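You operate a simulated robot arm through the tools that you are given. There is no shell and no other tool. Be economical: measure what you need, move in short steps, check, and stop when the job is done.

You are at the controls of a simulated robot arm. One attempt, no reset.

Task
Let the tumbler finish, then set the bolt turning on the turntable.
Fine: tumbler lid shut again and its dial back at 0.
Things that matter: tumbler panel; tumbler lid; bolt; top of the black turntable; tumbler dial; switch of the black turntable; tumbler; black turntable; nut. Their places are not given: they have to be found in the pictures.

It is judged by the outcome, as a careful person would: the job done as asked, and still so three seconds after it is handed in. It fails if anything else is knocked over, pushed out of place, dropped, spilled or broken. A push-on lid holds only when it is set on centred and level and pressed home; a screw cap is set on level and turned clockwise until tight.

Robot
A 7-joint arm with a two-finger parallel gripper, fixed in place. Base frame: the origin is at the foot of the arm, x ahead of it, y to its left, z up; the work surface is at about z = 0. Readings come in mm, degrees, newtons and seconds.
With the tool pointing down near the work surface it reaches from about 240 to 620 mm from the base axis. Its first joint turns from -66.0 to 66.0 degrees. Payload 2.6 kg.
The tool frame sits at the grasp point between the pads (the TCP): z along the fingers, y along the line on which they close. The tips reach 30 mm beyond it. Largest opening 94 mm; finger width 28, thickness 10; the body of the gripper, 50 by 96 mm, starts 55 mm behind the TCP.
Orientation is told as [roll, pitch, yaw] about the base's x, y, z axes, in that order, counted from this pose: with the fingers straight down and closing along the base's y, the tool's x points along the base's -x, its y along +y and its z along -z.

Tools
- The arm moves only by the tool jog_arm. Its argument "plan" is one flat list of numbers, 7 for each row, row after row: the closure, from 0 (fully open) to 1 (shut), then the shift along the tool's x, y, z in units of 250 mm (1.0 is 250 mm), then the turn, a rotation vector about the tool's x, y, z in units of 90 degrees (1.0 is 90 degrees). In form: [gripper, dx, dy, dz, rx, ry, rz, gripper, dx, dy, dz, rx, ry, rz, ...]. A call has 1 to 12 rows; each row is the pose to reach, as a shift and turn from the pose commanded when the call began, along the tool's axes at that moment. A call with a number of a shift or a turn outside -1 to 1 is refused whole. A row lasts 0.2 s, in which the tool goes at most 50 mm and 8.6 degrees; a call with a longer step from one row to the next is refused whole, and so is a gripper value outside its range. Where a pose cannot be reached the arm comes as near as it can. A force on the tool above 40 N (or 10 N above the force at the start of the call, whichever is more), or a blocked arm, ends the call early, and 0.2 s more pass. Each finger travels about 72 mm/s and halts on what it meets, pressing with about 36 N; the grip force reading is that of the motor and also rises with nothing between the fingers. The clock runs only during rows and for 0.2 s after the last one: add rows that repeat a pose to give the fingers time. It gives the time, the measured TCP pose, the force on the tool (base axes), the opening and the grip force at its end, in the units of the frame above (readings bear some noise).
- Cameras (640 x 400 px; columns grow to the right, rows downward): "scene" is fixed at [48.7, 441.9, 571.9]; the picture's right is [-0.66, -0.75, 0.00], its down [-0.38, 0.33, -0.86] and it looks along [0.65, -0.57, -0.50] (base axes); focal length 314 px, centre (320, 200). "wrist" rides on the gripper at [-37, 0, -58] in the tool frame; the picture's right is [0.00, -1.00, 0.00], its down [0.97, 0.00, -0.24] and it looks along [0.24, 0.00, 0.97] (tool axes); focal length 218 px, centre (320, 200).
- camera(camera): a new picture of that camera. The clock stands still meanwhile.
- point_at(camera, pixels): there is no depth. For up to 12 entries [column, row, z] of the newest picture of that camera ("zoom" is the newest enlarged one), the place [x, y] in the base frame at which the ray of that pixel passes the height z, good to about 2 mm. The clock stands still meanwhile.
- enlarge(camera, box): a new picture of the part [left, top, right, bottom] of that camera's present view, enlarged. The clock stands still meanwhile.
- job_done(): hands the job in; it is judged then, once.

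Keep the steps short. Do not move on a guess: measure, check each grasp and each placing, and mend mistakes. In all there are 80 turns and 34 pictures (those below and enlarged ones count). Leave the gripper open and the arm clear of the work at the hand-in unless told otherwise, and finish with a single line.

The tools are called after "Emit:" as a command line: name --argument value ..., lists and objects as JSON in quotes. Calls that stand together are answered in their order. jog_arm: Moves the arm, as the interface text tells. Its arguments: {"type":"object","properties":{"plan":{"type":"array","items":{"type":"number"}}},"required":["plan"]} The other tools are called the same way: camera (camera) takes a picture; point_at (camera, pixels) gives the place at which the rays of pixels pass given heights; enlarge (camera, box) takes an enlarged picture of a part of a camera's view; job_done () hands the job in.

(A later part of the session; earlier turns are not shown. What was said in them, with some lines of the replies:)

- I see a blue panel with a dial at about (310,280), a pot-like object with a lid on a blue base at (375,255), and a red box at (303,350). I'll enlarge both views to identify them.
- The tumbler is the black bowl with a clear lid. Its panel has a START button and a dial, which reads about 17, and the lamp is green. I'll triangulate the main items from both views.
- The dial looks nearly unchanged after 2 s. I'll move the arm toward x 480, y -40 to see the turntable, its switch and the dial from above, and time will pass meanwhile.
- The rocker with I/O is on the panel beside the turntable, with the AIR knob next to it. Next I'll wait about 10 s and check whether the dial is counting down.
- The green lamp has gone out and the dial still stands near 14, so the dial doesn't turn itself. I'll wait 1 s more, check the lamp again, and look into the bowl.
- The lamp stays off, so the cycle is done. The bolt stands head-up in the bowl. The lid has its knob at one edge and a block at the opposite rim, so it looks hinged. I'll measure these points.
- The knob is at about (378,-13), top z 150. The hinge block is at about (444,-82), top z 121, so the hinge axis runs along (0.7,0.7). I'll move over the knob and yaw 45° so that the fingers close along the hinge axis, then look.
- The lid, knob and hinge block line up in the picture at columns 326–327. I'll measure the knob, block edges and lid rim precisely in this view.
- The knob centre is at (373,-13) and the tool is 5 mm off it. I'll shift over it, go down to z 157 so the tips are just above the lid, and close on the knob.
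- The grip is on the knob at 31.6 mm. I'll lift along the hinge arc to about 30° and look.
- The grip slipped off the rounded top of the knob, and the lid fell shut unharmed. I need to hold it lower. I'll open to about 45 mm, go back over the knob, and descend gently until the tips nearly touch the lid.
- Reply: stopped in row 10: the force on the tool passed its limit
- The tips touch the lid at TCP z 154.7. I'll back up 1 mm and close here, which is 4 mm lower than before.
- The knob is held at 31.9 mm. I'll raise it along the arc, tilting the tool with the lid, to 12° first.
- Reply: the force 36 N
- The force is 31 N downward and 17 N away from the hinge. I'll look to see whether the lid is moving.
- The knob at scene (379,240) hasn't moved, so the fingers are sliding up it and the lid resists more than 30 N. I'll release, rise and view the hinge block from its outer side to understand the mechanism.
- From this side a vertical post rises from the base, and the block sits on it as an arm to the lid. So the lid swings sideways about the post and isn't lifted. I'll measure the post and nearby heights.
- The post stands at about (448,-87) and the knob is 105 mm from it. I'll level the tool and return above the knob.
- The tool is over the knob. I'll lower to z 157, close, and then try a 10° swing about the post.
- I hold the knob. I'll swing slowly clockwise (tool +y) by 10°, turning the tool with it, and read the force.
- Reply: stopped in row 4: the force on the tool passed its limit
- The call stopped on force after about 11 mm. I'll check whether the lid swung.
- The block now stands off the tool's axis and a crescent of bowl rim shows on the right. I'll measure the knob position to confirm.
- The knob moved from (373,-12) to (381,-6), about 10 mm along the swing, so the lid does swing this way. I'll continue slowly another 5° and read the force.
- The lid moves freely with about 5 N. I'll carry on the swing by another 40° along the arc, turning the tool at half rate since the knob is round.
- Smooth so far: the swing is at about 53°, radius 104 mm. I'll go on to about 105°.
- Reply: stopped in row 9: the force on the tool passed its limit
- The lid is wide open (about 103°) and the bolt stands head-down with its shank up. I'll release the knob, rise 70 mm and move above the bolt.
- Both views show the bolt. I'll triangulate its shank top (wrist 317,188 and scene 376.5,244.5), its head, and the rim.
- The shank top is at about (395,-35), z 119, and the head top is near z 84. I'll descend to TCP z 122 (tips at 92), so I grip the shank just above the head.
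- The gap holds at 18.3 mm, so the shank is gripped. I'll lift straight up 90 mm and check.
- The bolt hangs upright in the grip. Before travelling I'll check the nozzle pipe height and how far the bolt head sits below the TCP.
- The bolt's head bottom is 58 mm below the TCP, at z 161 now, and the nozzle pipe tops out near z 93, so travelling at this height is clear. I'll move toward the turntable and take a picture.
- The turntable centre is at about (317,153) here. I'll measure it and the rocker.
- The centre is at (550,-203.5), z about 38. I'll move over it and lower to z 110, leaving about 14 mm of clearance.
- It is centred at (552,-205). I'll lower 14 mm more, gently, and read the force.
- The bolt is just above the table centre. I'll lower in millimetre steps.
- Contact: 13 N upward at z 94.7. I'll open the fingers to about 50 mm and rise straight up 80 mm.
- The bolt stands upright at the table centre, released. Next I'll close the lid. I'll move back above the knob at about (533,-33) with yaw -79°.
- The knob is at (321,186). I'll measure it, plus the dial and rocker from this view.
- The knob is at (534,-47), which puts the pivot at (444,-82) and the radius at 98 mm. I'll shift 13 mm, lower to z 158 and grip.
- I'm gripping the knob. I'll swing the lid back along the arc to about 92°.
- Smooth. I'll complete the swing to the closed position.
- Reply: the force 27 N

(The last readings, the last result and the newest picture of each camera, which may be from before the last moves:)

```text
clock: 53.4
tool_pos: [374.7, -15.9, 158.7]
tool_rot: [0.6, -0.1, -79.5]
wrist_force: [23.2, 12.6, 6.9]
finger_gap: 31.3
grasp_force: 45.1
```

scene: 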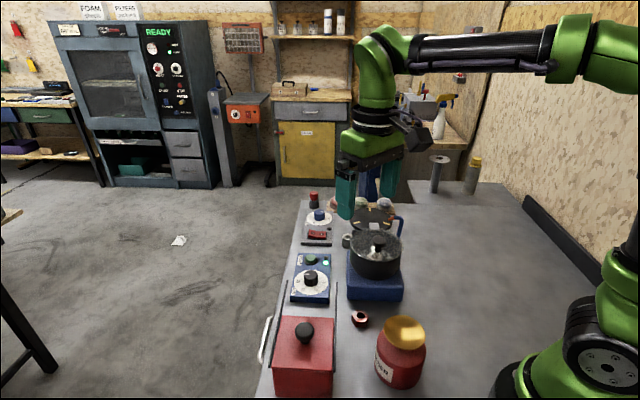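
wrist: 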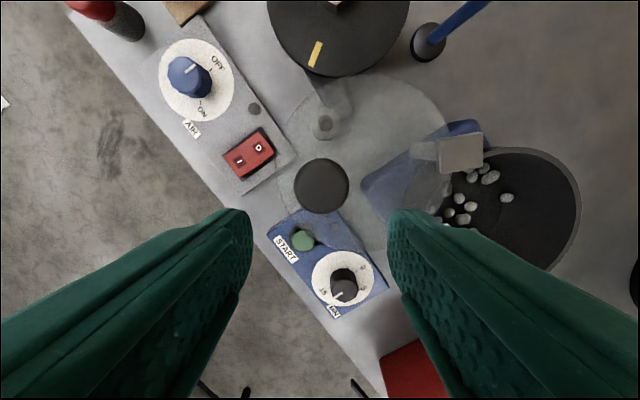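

The reaction force shows the lid is against its closed stop. I'll release, rise, and move over the dial with yaw -45°.

Emit:
jog_arm --plan '[0.4, 0, 0, 0, 0, 0, 0, 0.4, 0, 0, 0, 0, 0, 0, 0.4, 0, 0, -0.12, 0, 0, 0, 0.4, 0, 0, -0.24, 0, 0, 0, 0.4, 0.07, 0.1, -0.24, 0, 0, -0.077, 0.4, 0.137, 0.2, -0.24, 0, 0, -0.153, 0.4, 0.205, 0.3, -0.2, 0, 0, -0.23, 0.4, 0.274, 0.4, -0.1, 0, 0, -0.306, 0.4, 0.342, 0.502, 0.0, 0, 0, -0.383, 0.4, 0.342, 0.502, 0.1, 0, 0, -0.383, 0.4, 0.342, 0.502, 0.1, 0, 0, -0.383]'

Emit:
camera --camera "wrist"

```text
clock: 55.8
tool_pos: [478.3, 90.2, 132.6]
tool_rot: [0.1, -0.2, -45.1]
wrist_force: [-0.2, -0.6, -0.3]
finger_gap: 56.4
grasp_force: 0.1
```

```text
4 pictures are left
```

wrist: 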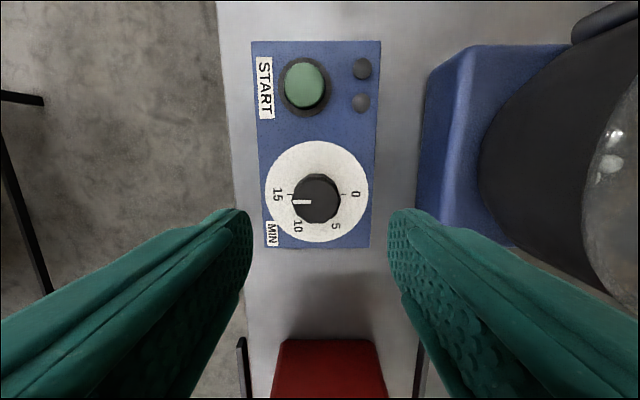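

I see the dial clearly: the pointer is at 15 and the 0 tick is about 168° away, counter-clockwise from above. The lid is shut. I'll measure the dial centre.

Emit:
point_at --camera "wrist" --pixels '[[317, 199, 45], [317, 199, 40], [317, 192, 20], [342, 195, 20], [289, 195, 20], [330, 214, 20], [292, 202, 45], [305, 84, 30]]'

Emit:
point_at --camera "scene" --pixels '[[310, 273, 40], [310, 273, 45], [310, 281, 15], [310, 281, 20]]'

```text
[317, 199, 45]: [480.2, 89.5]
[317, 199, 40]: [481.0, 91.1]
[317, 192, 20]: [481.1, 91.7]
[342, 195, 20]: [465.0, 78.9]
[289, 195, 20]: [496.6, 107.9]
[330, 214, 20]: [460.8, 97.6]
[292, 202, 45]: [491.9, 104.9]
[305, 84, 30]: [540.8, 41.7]
```

```text
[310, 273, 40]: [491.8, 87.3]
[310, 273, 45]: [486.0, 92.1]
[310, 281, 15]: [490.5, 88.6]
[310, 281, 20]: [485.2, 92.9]
```

The dial centre is at (481,91), top z 45. I'll descend to TCP z 56 (tips at 26) and grip it.

Emit:
jog_arm --plan '[0.4, -0.005, 0.01, 0.1, 0, 0, 0, 0.4, -0.005, 0.01, 0.2, 0, 0, 0, 0.4, -0.005, 0.01, 0.27, 0, 0, 0, 0.4, -0.005, 0.01, 0.306, 0, 0, 0, 0.4, -0.005, 0.01, 0.306, 0, 0, 0, 1, -0.005, 0.01, 0.306, 0, 0, 0, 1, -0.005, 0.01, 0.306, 0, 0, 0, 1, -0.005, 0.01, 0.306, 0, 0, 0, 1, -0.005, 0.01, 0.306, 0, 0, 0]'

```text
clock: 57.8
tool_pos: [482.6, 89.6, 57.3]
tool_rot: [0.1, -0.2, -45.2]
wrist_force: [0.2, -1.4, -2.8]
finger_gap: 33.1
grasp_force: 44.9
```

The dial is gripped (33 mm). I'll turn it counter-clockwise 85° (base yaw +).

Emit:
jog_arm --plan '[1, 0, 0, 0, 0, 0, -0.086, 1, 0, 0, 0, 0, 0, -0.172, 1, 0, 0, 0, 0, 0, -0.258, 1, 0, 0, 0, 0, 0, -0.343, 1, 0, 0, 0, 0, 0, -0.429, 1, 0, 0, 0, 0, 0, -0.515, 1, 0, 0, 0, 0, 0, -0.601, 1, 0, 0, 0, 0, 0, -0.687, 1, 0, 0, 0, 0, 0, -0.773, 1, 0, 0, 0, 0, 0, -0.858, 1, 0, 0, 0, 0, 0, -0.944, 1, 0, 0, 0, 0, 0, -0.944]'

```text
clock: 60.4
tool_pos: [482.4, 93.8, 57.6]
tool_rot: [0.0, -0.2, 40.0]
wrist_force: [-6.5, 13.4, 22.2]
finger_gap: 33.1
grasp_force: 45.3
```

Turned to yaw 40°. I'll release, rise 30 mm, and turn the gripper back for a second bite.

Emit:
jog_arm --plan '[0.4, 0, 0, 0, 0, 0, 0, 0.4, 0, 0, 0, 0, 0, 0, 0.4, 0, 0, -0.06, 0, 0, 0, 0.4, 0, 0, -0.14, 0, 0, 0, 0.4, 0, 0, -0.14, 0, 0, 0.09, 0.4, 0, 0, -0.14, 0, 0, 0.18, 0.4, 0, 0, -0.14, 0, 0, 0.27, 0.4, 0, 0, -0.14, 0, 0, 0.36, 0.4, 0, 0, -0.14, 0, 0, 0.45, 0.4, 0, 0, -0.14, 0, 0, 0.54]'

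Emit:
jog_arm --plan '[0.4, 0, 0, 0, 0, 0, 0.09, 0.4, 0, 0, 0, 0, 0, 0.18, 0.4, 0, 0, 0, 0, 0, 0.27, 0.4, 0, 0, 0, 0, 0, 0.36, 0.4, 0, 0, 0, 0, 0, 0.404, 0.4, 0, 0, 0, 0, 0, 0.404]'

Emit:
camera --camera "wrist"

```text
clock: 62.5
tool_pos: [482.4, 92.0, 92.4]
tool_rot: [0.0, -0.2, -9.1]
wrist_force: [-0.7, 0.0, -0.1]
finger_gap: 56.5
grasp_force: 0.0
```

```text
clock: 64.0
tool_pos: [482.3, 91.6, 91.4]
tool_rot: [0.1, -0.2, -45.2]
wrist_force: [0.1, -1.0, -0.8]
finger_gap: 56.4
grasp_force: 0.0
```

```text
3 pictures are left
```

wrist: 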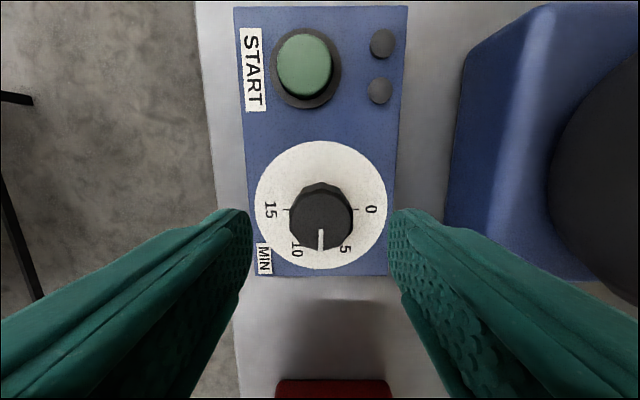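

The pointer now stands at 7.5, exactly midway, which gives about 11° per minute. About 82° more reaches 0. I'll lower, grip and turn again.

Emit:
jog_arm --plan '[0.4, 0, 0, 0.07, 0, 0, 0, 0.4, 0, 0, 0.138, 0, 0, 0, 0.4, 0, 0, 0.138, 0, 0, 0, 1, 0, 0, 0.138, 0, 0, 0, 1, 0, 0, 0.138, 0, 0, 0, 1, 0, 0, 0.138, 0, 0, 0, 1, 0, 0, 0.138, 0, 0, 0]'

Emit:
jog_arm --plan '[1, 0, 0, 0, 0, 0, -0.086, 1, 0, 0, 0, 0, 0, -0.172, 1, 0, 0, 0, 0, 0, -0.258, 1, 0, 0, 0, 0, 0, -0.343, 1, 0, 0, 0, 0, 0, -0.429, 1, 0, 0, 0, 0, 0, -0.515, 1, 0, 0, 0, 0, 0, -0.601, 1, 0, 0, 0, 0, 0, -0.687, 1, 0, 0, 0, 0, 0, -0.773, 1, 0, 0, 0, 0, 0, -0.858, 1, 0, 0, 0, 0, 0, -0.917, 1, 0, 0, 0, 0, 0, -0.917]'

```text
clock: 65.5
tool_pos: [481.5, 90.7, 57.1]
tool_rot: [0.1, -0.2, -45.0]
wrist_force: [15.2, 8.9, -8.4]
finger_gap: 33.6
grasp_force: 45.1
```

```text
clock: 68.2
tool_pos: [481.8, 92.8, 58.0]
tool_rot: [0.1, -0.2, 37.5]
wrist_force: [8.6, 17.0, -3.0]
finger_gap: 33.6
grasp_force: 45.5
```

I'll release the dial, rise, and check its pointer.

Emit:
jog_arm --plan '[0.4, 0, 0, 0, 0, 0, 0, 0.4, 0, 0, 0, 0, 0, 0, 0.4, 0, 0, -0.07, 0, 0, 0, 0.4, 0, 0, -0.18, 0, 0, 0, 0.4, 0, 0, -0.29, 0, 0, 0, 0.4, 0, 0, -0.29, 0, 0, 0]'

Emit:
enlarge --camera "wrist" --box '[220, 100, 420, 280]'

```text
clock: 69.5
tool_pos: [481.8, 91.0, 130.4]
tool_rot: [-0.2, -0.1, 37.4]
wrist_force: [-0.7, -0.5, 0.1]
finger_gap: 56.5
grasp_force: 0.1
```

```text
2.22 times, centred on (320, 190) of wrist
```

zoom: 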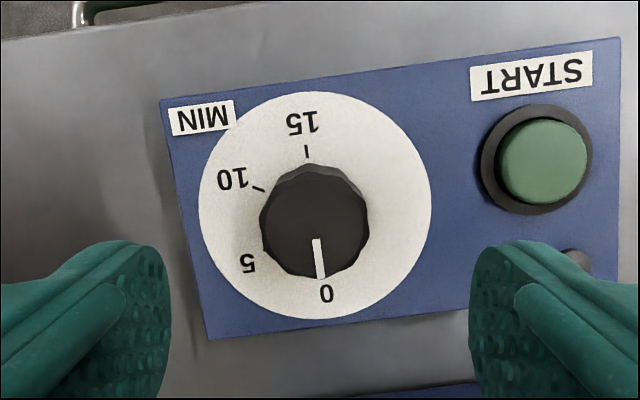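

The pointer sits about 2.7° short of the 0 mark (line slope 5.7° against 8.4° for the 15–0 diameter). I'll regrip and turn 3° more.

Emit:
jog_arm --plan '[0.4, 0, 0, 0.1, 0, 0, 0, 0.4, 0, 0, 0.2, 0, 0, 0, 0.4, 0, 0, 0.29, 0, 0, 0, 0.4, 0, 0, 0.29, 0, 0, 0, 1, 0, 0, 0.29, 0, 0, 0, 1, 0, 0, 0.29, 0, 0, 0, 1, 0, 0, 0.29, 0, 0, 0, 1, 0, 0, 0.29, 0, 0, 0, 1, 0, 0, 0.29, 0, 0, -0.017, 1, 0, 0, 0.29, 0, 0, -0.033, 1, 0, 0, 0.29, 0, 0, -0.033]'

Emit:
jog_arm --plan '[0.4, 0, 0, 0, 0, 0, 0, 0.4, 0, 0, 0, 0, 0, 0, 0.4, 0, 0, -0.07, 0, 0, 0, 0.4, 0, 0, -0.2, 0, 0, 0, 0.4, 0, 0, -0.35, 0, 0, 0, 0.4, 0, 0, -0.35, 0, 0, 0]'

```text
clock: 72.0
tool_pos: [481.5, 92.7, 55.1]
tool_rot: [0.2, -0.1, 40.4]
wrist_force: [-5.3, 20.9, -18.3]
finger_gap: 33.6
grasp_force: 45.0
```

```text
clock: 73.3
tool_pos: [483.9, 90.4, 142.6]
tool_rot: [-0.2, -0.1, 40.4]
wrist_force: [-0.5, -0.1, 0.1]
finger_gap: 56.2
grasp_force: 0.1
```

Next is the turntable switch. I'll move over the panel to (611,-55) with yaw -45°, fingers 47 mm apart, so that the outer finger sits over the "I" end.

Emit:
jog_arm --plan '[0.5, -0.001, -0.07, 0, 0, 0, 0.087, 0.5, -0.002, -0.14, 0, 0, 0, 0.173, 0.5, -0.003, -0.21, 0, 0, 0, 0.26, 0.5, -0.004, -0.28, 0, 0, 0, 0.346, 0.5, -0.005, -0.35, 0, 0, 0, 0.433, 0.5, -0.006, -0.42, 0, 0, 0, 0.519, 0.5, -0.007, -0.49, 0, 0, 0, 0.605, 0.5, -0.008, -0.56, 0, 0, 0, 0.69, 0.5, -0.009, -0.63, 0, 0, 0, 0.777, 0.5, -0.01, -0.7, 0, 0, 0, 0.863, 0.5, -0.01, -0.772, 0.06, 0, 0, 0.949, 0.5, -0.01, -0.772, 0.1, 0, 0, 0.949]'

```text
clock: 76.0
tool_pos: [609.5, -52.5, 121.2]
tool_rot: [0.1, -0.1, -45.1]
wrist_force: [-0.4, -0.2, 0.3]
finger_gap: 47.0
grasp_force: 0.1
```

I'm in place. I'll tilt 8° so the outer finger leads and lower to z 76, still above the rocker.

Emit:
jog_arm --plan '[0.5, -0.011, -0.003, 0.06, 0.045, 0, 0, 0.5, -0.011, -0.003, 0.12, 0.089, 0, 0, 0.5, -0.011, -0.003, 0.18, 0.089, 0, 0, 0.5, -0.011, -0.003, 0.18, 0.089, 0, 0]'

Emit:
camera --camera "wrist"

```text
clock: 77.0
tool_pos: [600.3, -50.4, 74.0]
tool_rot: [-7.9, -0.2, -45.1]
wrist_force: [0.2, 0.4, 0.2]
finger_gap: 46.9
grasp_force: 0.0
out of reach, approached as far as the arm can: row 1, 2, 3, 4
```

```text
1 pictures are left
```

wrist: 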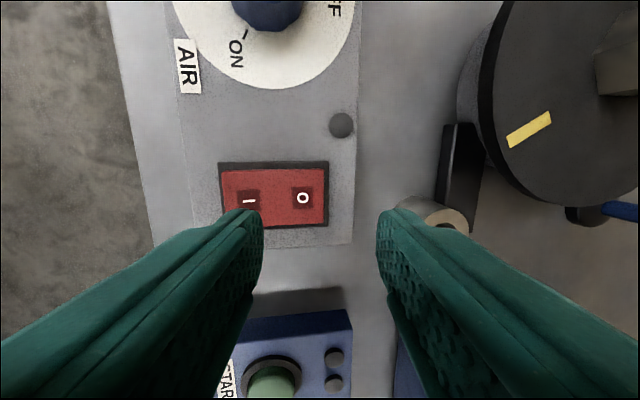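

The rocker's "I" end is at (250,197), but the 8° tilt cost reach, and the inner finger is close to the grey bush. I'll rise 60 mm, undo the tilt, and shut the fingers to press with the closed tips instead.

Emit:
jog_arm --plan '[0.5, 0, 0, -0.12, 0, 0, 0, 0.5, 0, 0, -0.24, -0.045, 0, 0, 1, 0, 0, -0.24, -0.089, 0, 0, 1, 0, 0, -0.24, -0.089, 0, 0, 1, 0, 0, -0.24, -0.089, 0, 0, 1, 0, 0, -0.24, -0.089, 0, 0]'

```text
clock: 78.3
tool_pos: [606.5, -45.5, 134.1]
tool_rot: [0.2, -0.1, -45.0]
wrist_force: [-0.9, 0.3, -0.3]
finger_gap: 0.0
grasp_force: 33.1
out of reach, approached as far as the arm can: row 1, 2
```

Now I'll tilt the tips outward by 20° for reach and move over the "I" end, lowering to z 92 (tips near z 58).

Emit:
jog_arm --plan '[1, 0, 0, 0, 0, -0.08, 0, 1, 0, 0, 0, 0, -0.16, 0, 1, 0, 0, 0, 0, -0.222, 0, 1, -0.034, 0.088, 0, 0, -0.222, 0, 1, -0.034, 0.088, 0.09, 0, -0.222, 0, 1, -0.034, 0.088, 0.17, 0, -0.222, 0, 1, -0.034, 0.088, 0.17, 0, -0.222, 0]'

```text
clock: 80.0
tool_pos: [626.3, -34.7, 90.7]
tool_rot: [0.1, -20.2, -45.1]
wrist_force: [0.0, 0.7, -0.1]
finger_gap: 0.0
grasp_force: 33.1
```

Reached (626,-35). The tip edge is over the "I" half. I'll lower straight down in small steps until it clicks or resists.

Emit:
jog_arm --plan '[1, 0.011, 0, 0.03, 0, 0, 0, 1, 0.022, 0, 0.06, 0, 0, 0, 1, 0.03, 0, 0.083, 0, 0, 0, 1, 0.034, 0, 0.094, 0, 0, 0, 1, 0.038, 0, 0.105, 0, 0, 0, 1, 0.041, 0, 0.113, 0, 0, 0]'

```text
clock: 81.3
tool_pos: [628.9, -34.1, 59.8]
tool_rot: [0.1, -20.2, -45.1]
wrist_force: [-0.5, 0.7, 0.4]
finger_gap: 0.1
grasp_force: 33.0
```

No contact yet (tip about z 27). I'll continue down in 1.5 mm steps.

Emit:
jog_arm --plan '[1, 0.002, 0, 0.006, 0, 0, 0, 1, 0.004, 0, 0.012, 0, 0, 0, 1, 0.006, 0, 0.017, 0, 0, 0, 1, 0.008, 0, 0.023, 0, 0, 0]'

```text
clock: 82.3
tool_pos: [627.7, -36.4, 54.6]
tool_rot: [0.2, -20.2, -45.1]
wrist_force: [-2.4, 2.6, 3.5]
finger_gap: 0.0
grasp_force: 33.3
```

Contact is beginning (4 N). I'll press on a few more millimetres.

Emit:
jog_arm --plan '[1, 0.002, 0, 0.006, 0, 0, 0, 1, 0.004, 0, 0.012, 0, 0, 0, 1, 0.006, 0, 0.017, 0, 0, 0, 1, 0.008, 0, 0.023, 0, 0, 0, 1, 0.008, 0, 0.023, 0, 0, 0]'

```text
clock: 83.0
tool_pos: [628.1, -37.5, 54.3]
tool_rot: [0.3, -20.2, -45.2]
wrist_force: [-2.8, 0.1, 4.2]
finger_gap: 0.2
grasp_force: 33.3
stopped in row 3: the force on the tool passed its limit (the readings are from after the stop); the commanded pose is now the measured one
```

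A firm stop at 40 N: the rocker's "I" end is fully down. I'll rise straight up, level the tool, and clear the arm.

Emit:
jog_arm --plan '[1, -0.04, 0, -0.11, 0, 0, 0, 1, -0.082, 0, -0.226, 0, 0, 0, 1, -0.12, 0, -0.33, 0, 0, 0, 1, -0.15, 0, -0.42, 0, 0.07, 0, 1, -0.15, 0, -0.52, 0, 0.14, 0, 1, -0.15, 0, -0.62, 0, 0.222, 0, 0.5, -0.15, 0, -0.72, 0, 0.222, 0, 0, -0.15, 0, -0.72, 0, 0.222, 0]'

```text
clock: 84.8
tool_pos: [586.2, -17.9, 224.9]
tool_rot: [0.3, -0.2, -45.2]
wrist_force: [-0.2, -0.2, 0.2]
finger_gap: 79.9
grasp_force: 0.1
out of reach, approached as far as the arm can: row 6, 7, 8
```

I'll retreat to about (480,-20,325), open and level.

Emit:
jog_arm --plan '[0, 0.075, -0.075, -0.105, 0, 0, 0, 0, 0.15, -0.15, -0.21, 0, 0, 0, 0, 0.225, -0.225, -0.315, 0, 0, 0, 0, 0.3, -0.3, -0.42, 0, 0, 0, 0, 0.3, -0.3, -0.42, 0, 0, 0]'

Emit:
enlarge --camera "scene" --box '[275, 185, 425, 300]'

```text
clock: 86.0
tool_pos: [476.9, -18.3, 337.1]
tool_rot: [0.5, -0.4, -45.2]
wrist_force: [-0.1, 0.4, 0.0]
finger_gap: 93.8
grasp_force: 0.1
out of reach, approached as far as the arm can: row 1, 2, 3
```

```text
3.48 times, centred on (350, 242) of scene
```

zoom: 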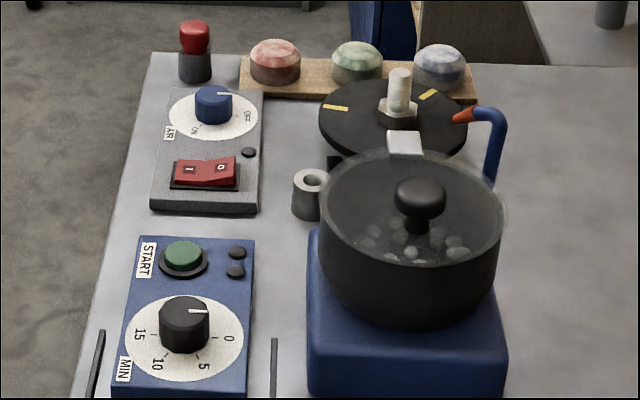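

The yellow marks have moved round, the rocker is down on "I", and the bolt stands at the centre of the turning table. The lid is shut, the dial points to 0, and the arm is clear with the gripper open. I'm handing it in.

Emit:
job_done

```text
The job is handed in.
```

The tumbler finished, the bolt is turning upright on the switched-on turntable, the lid is shut and the dial is back at 0.
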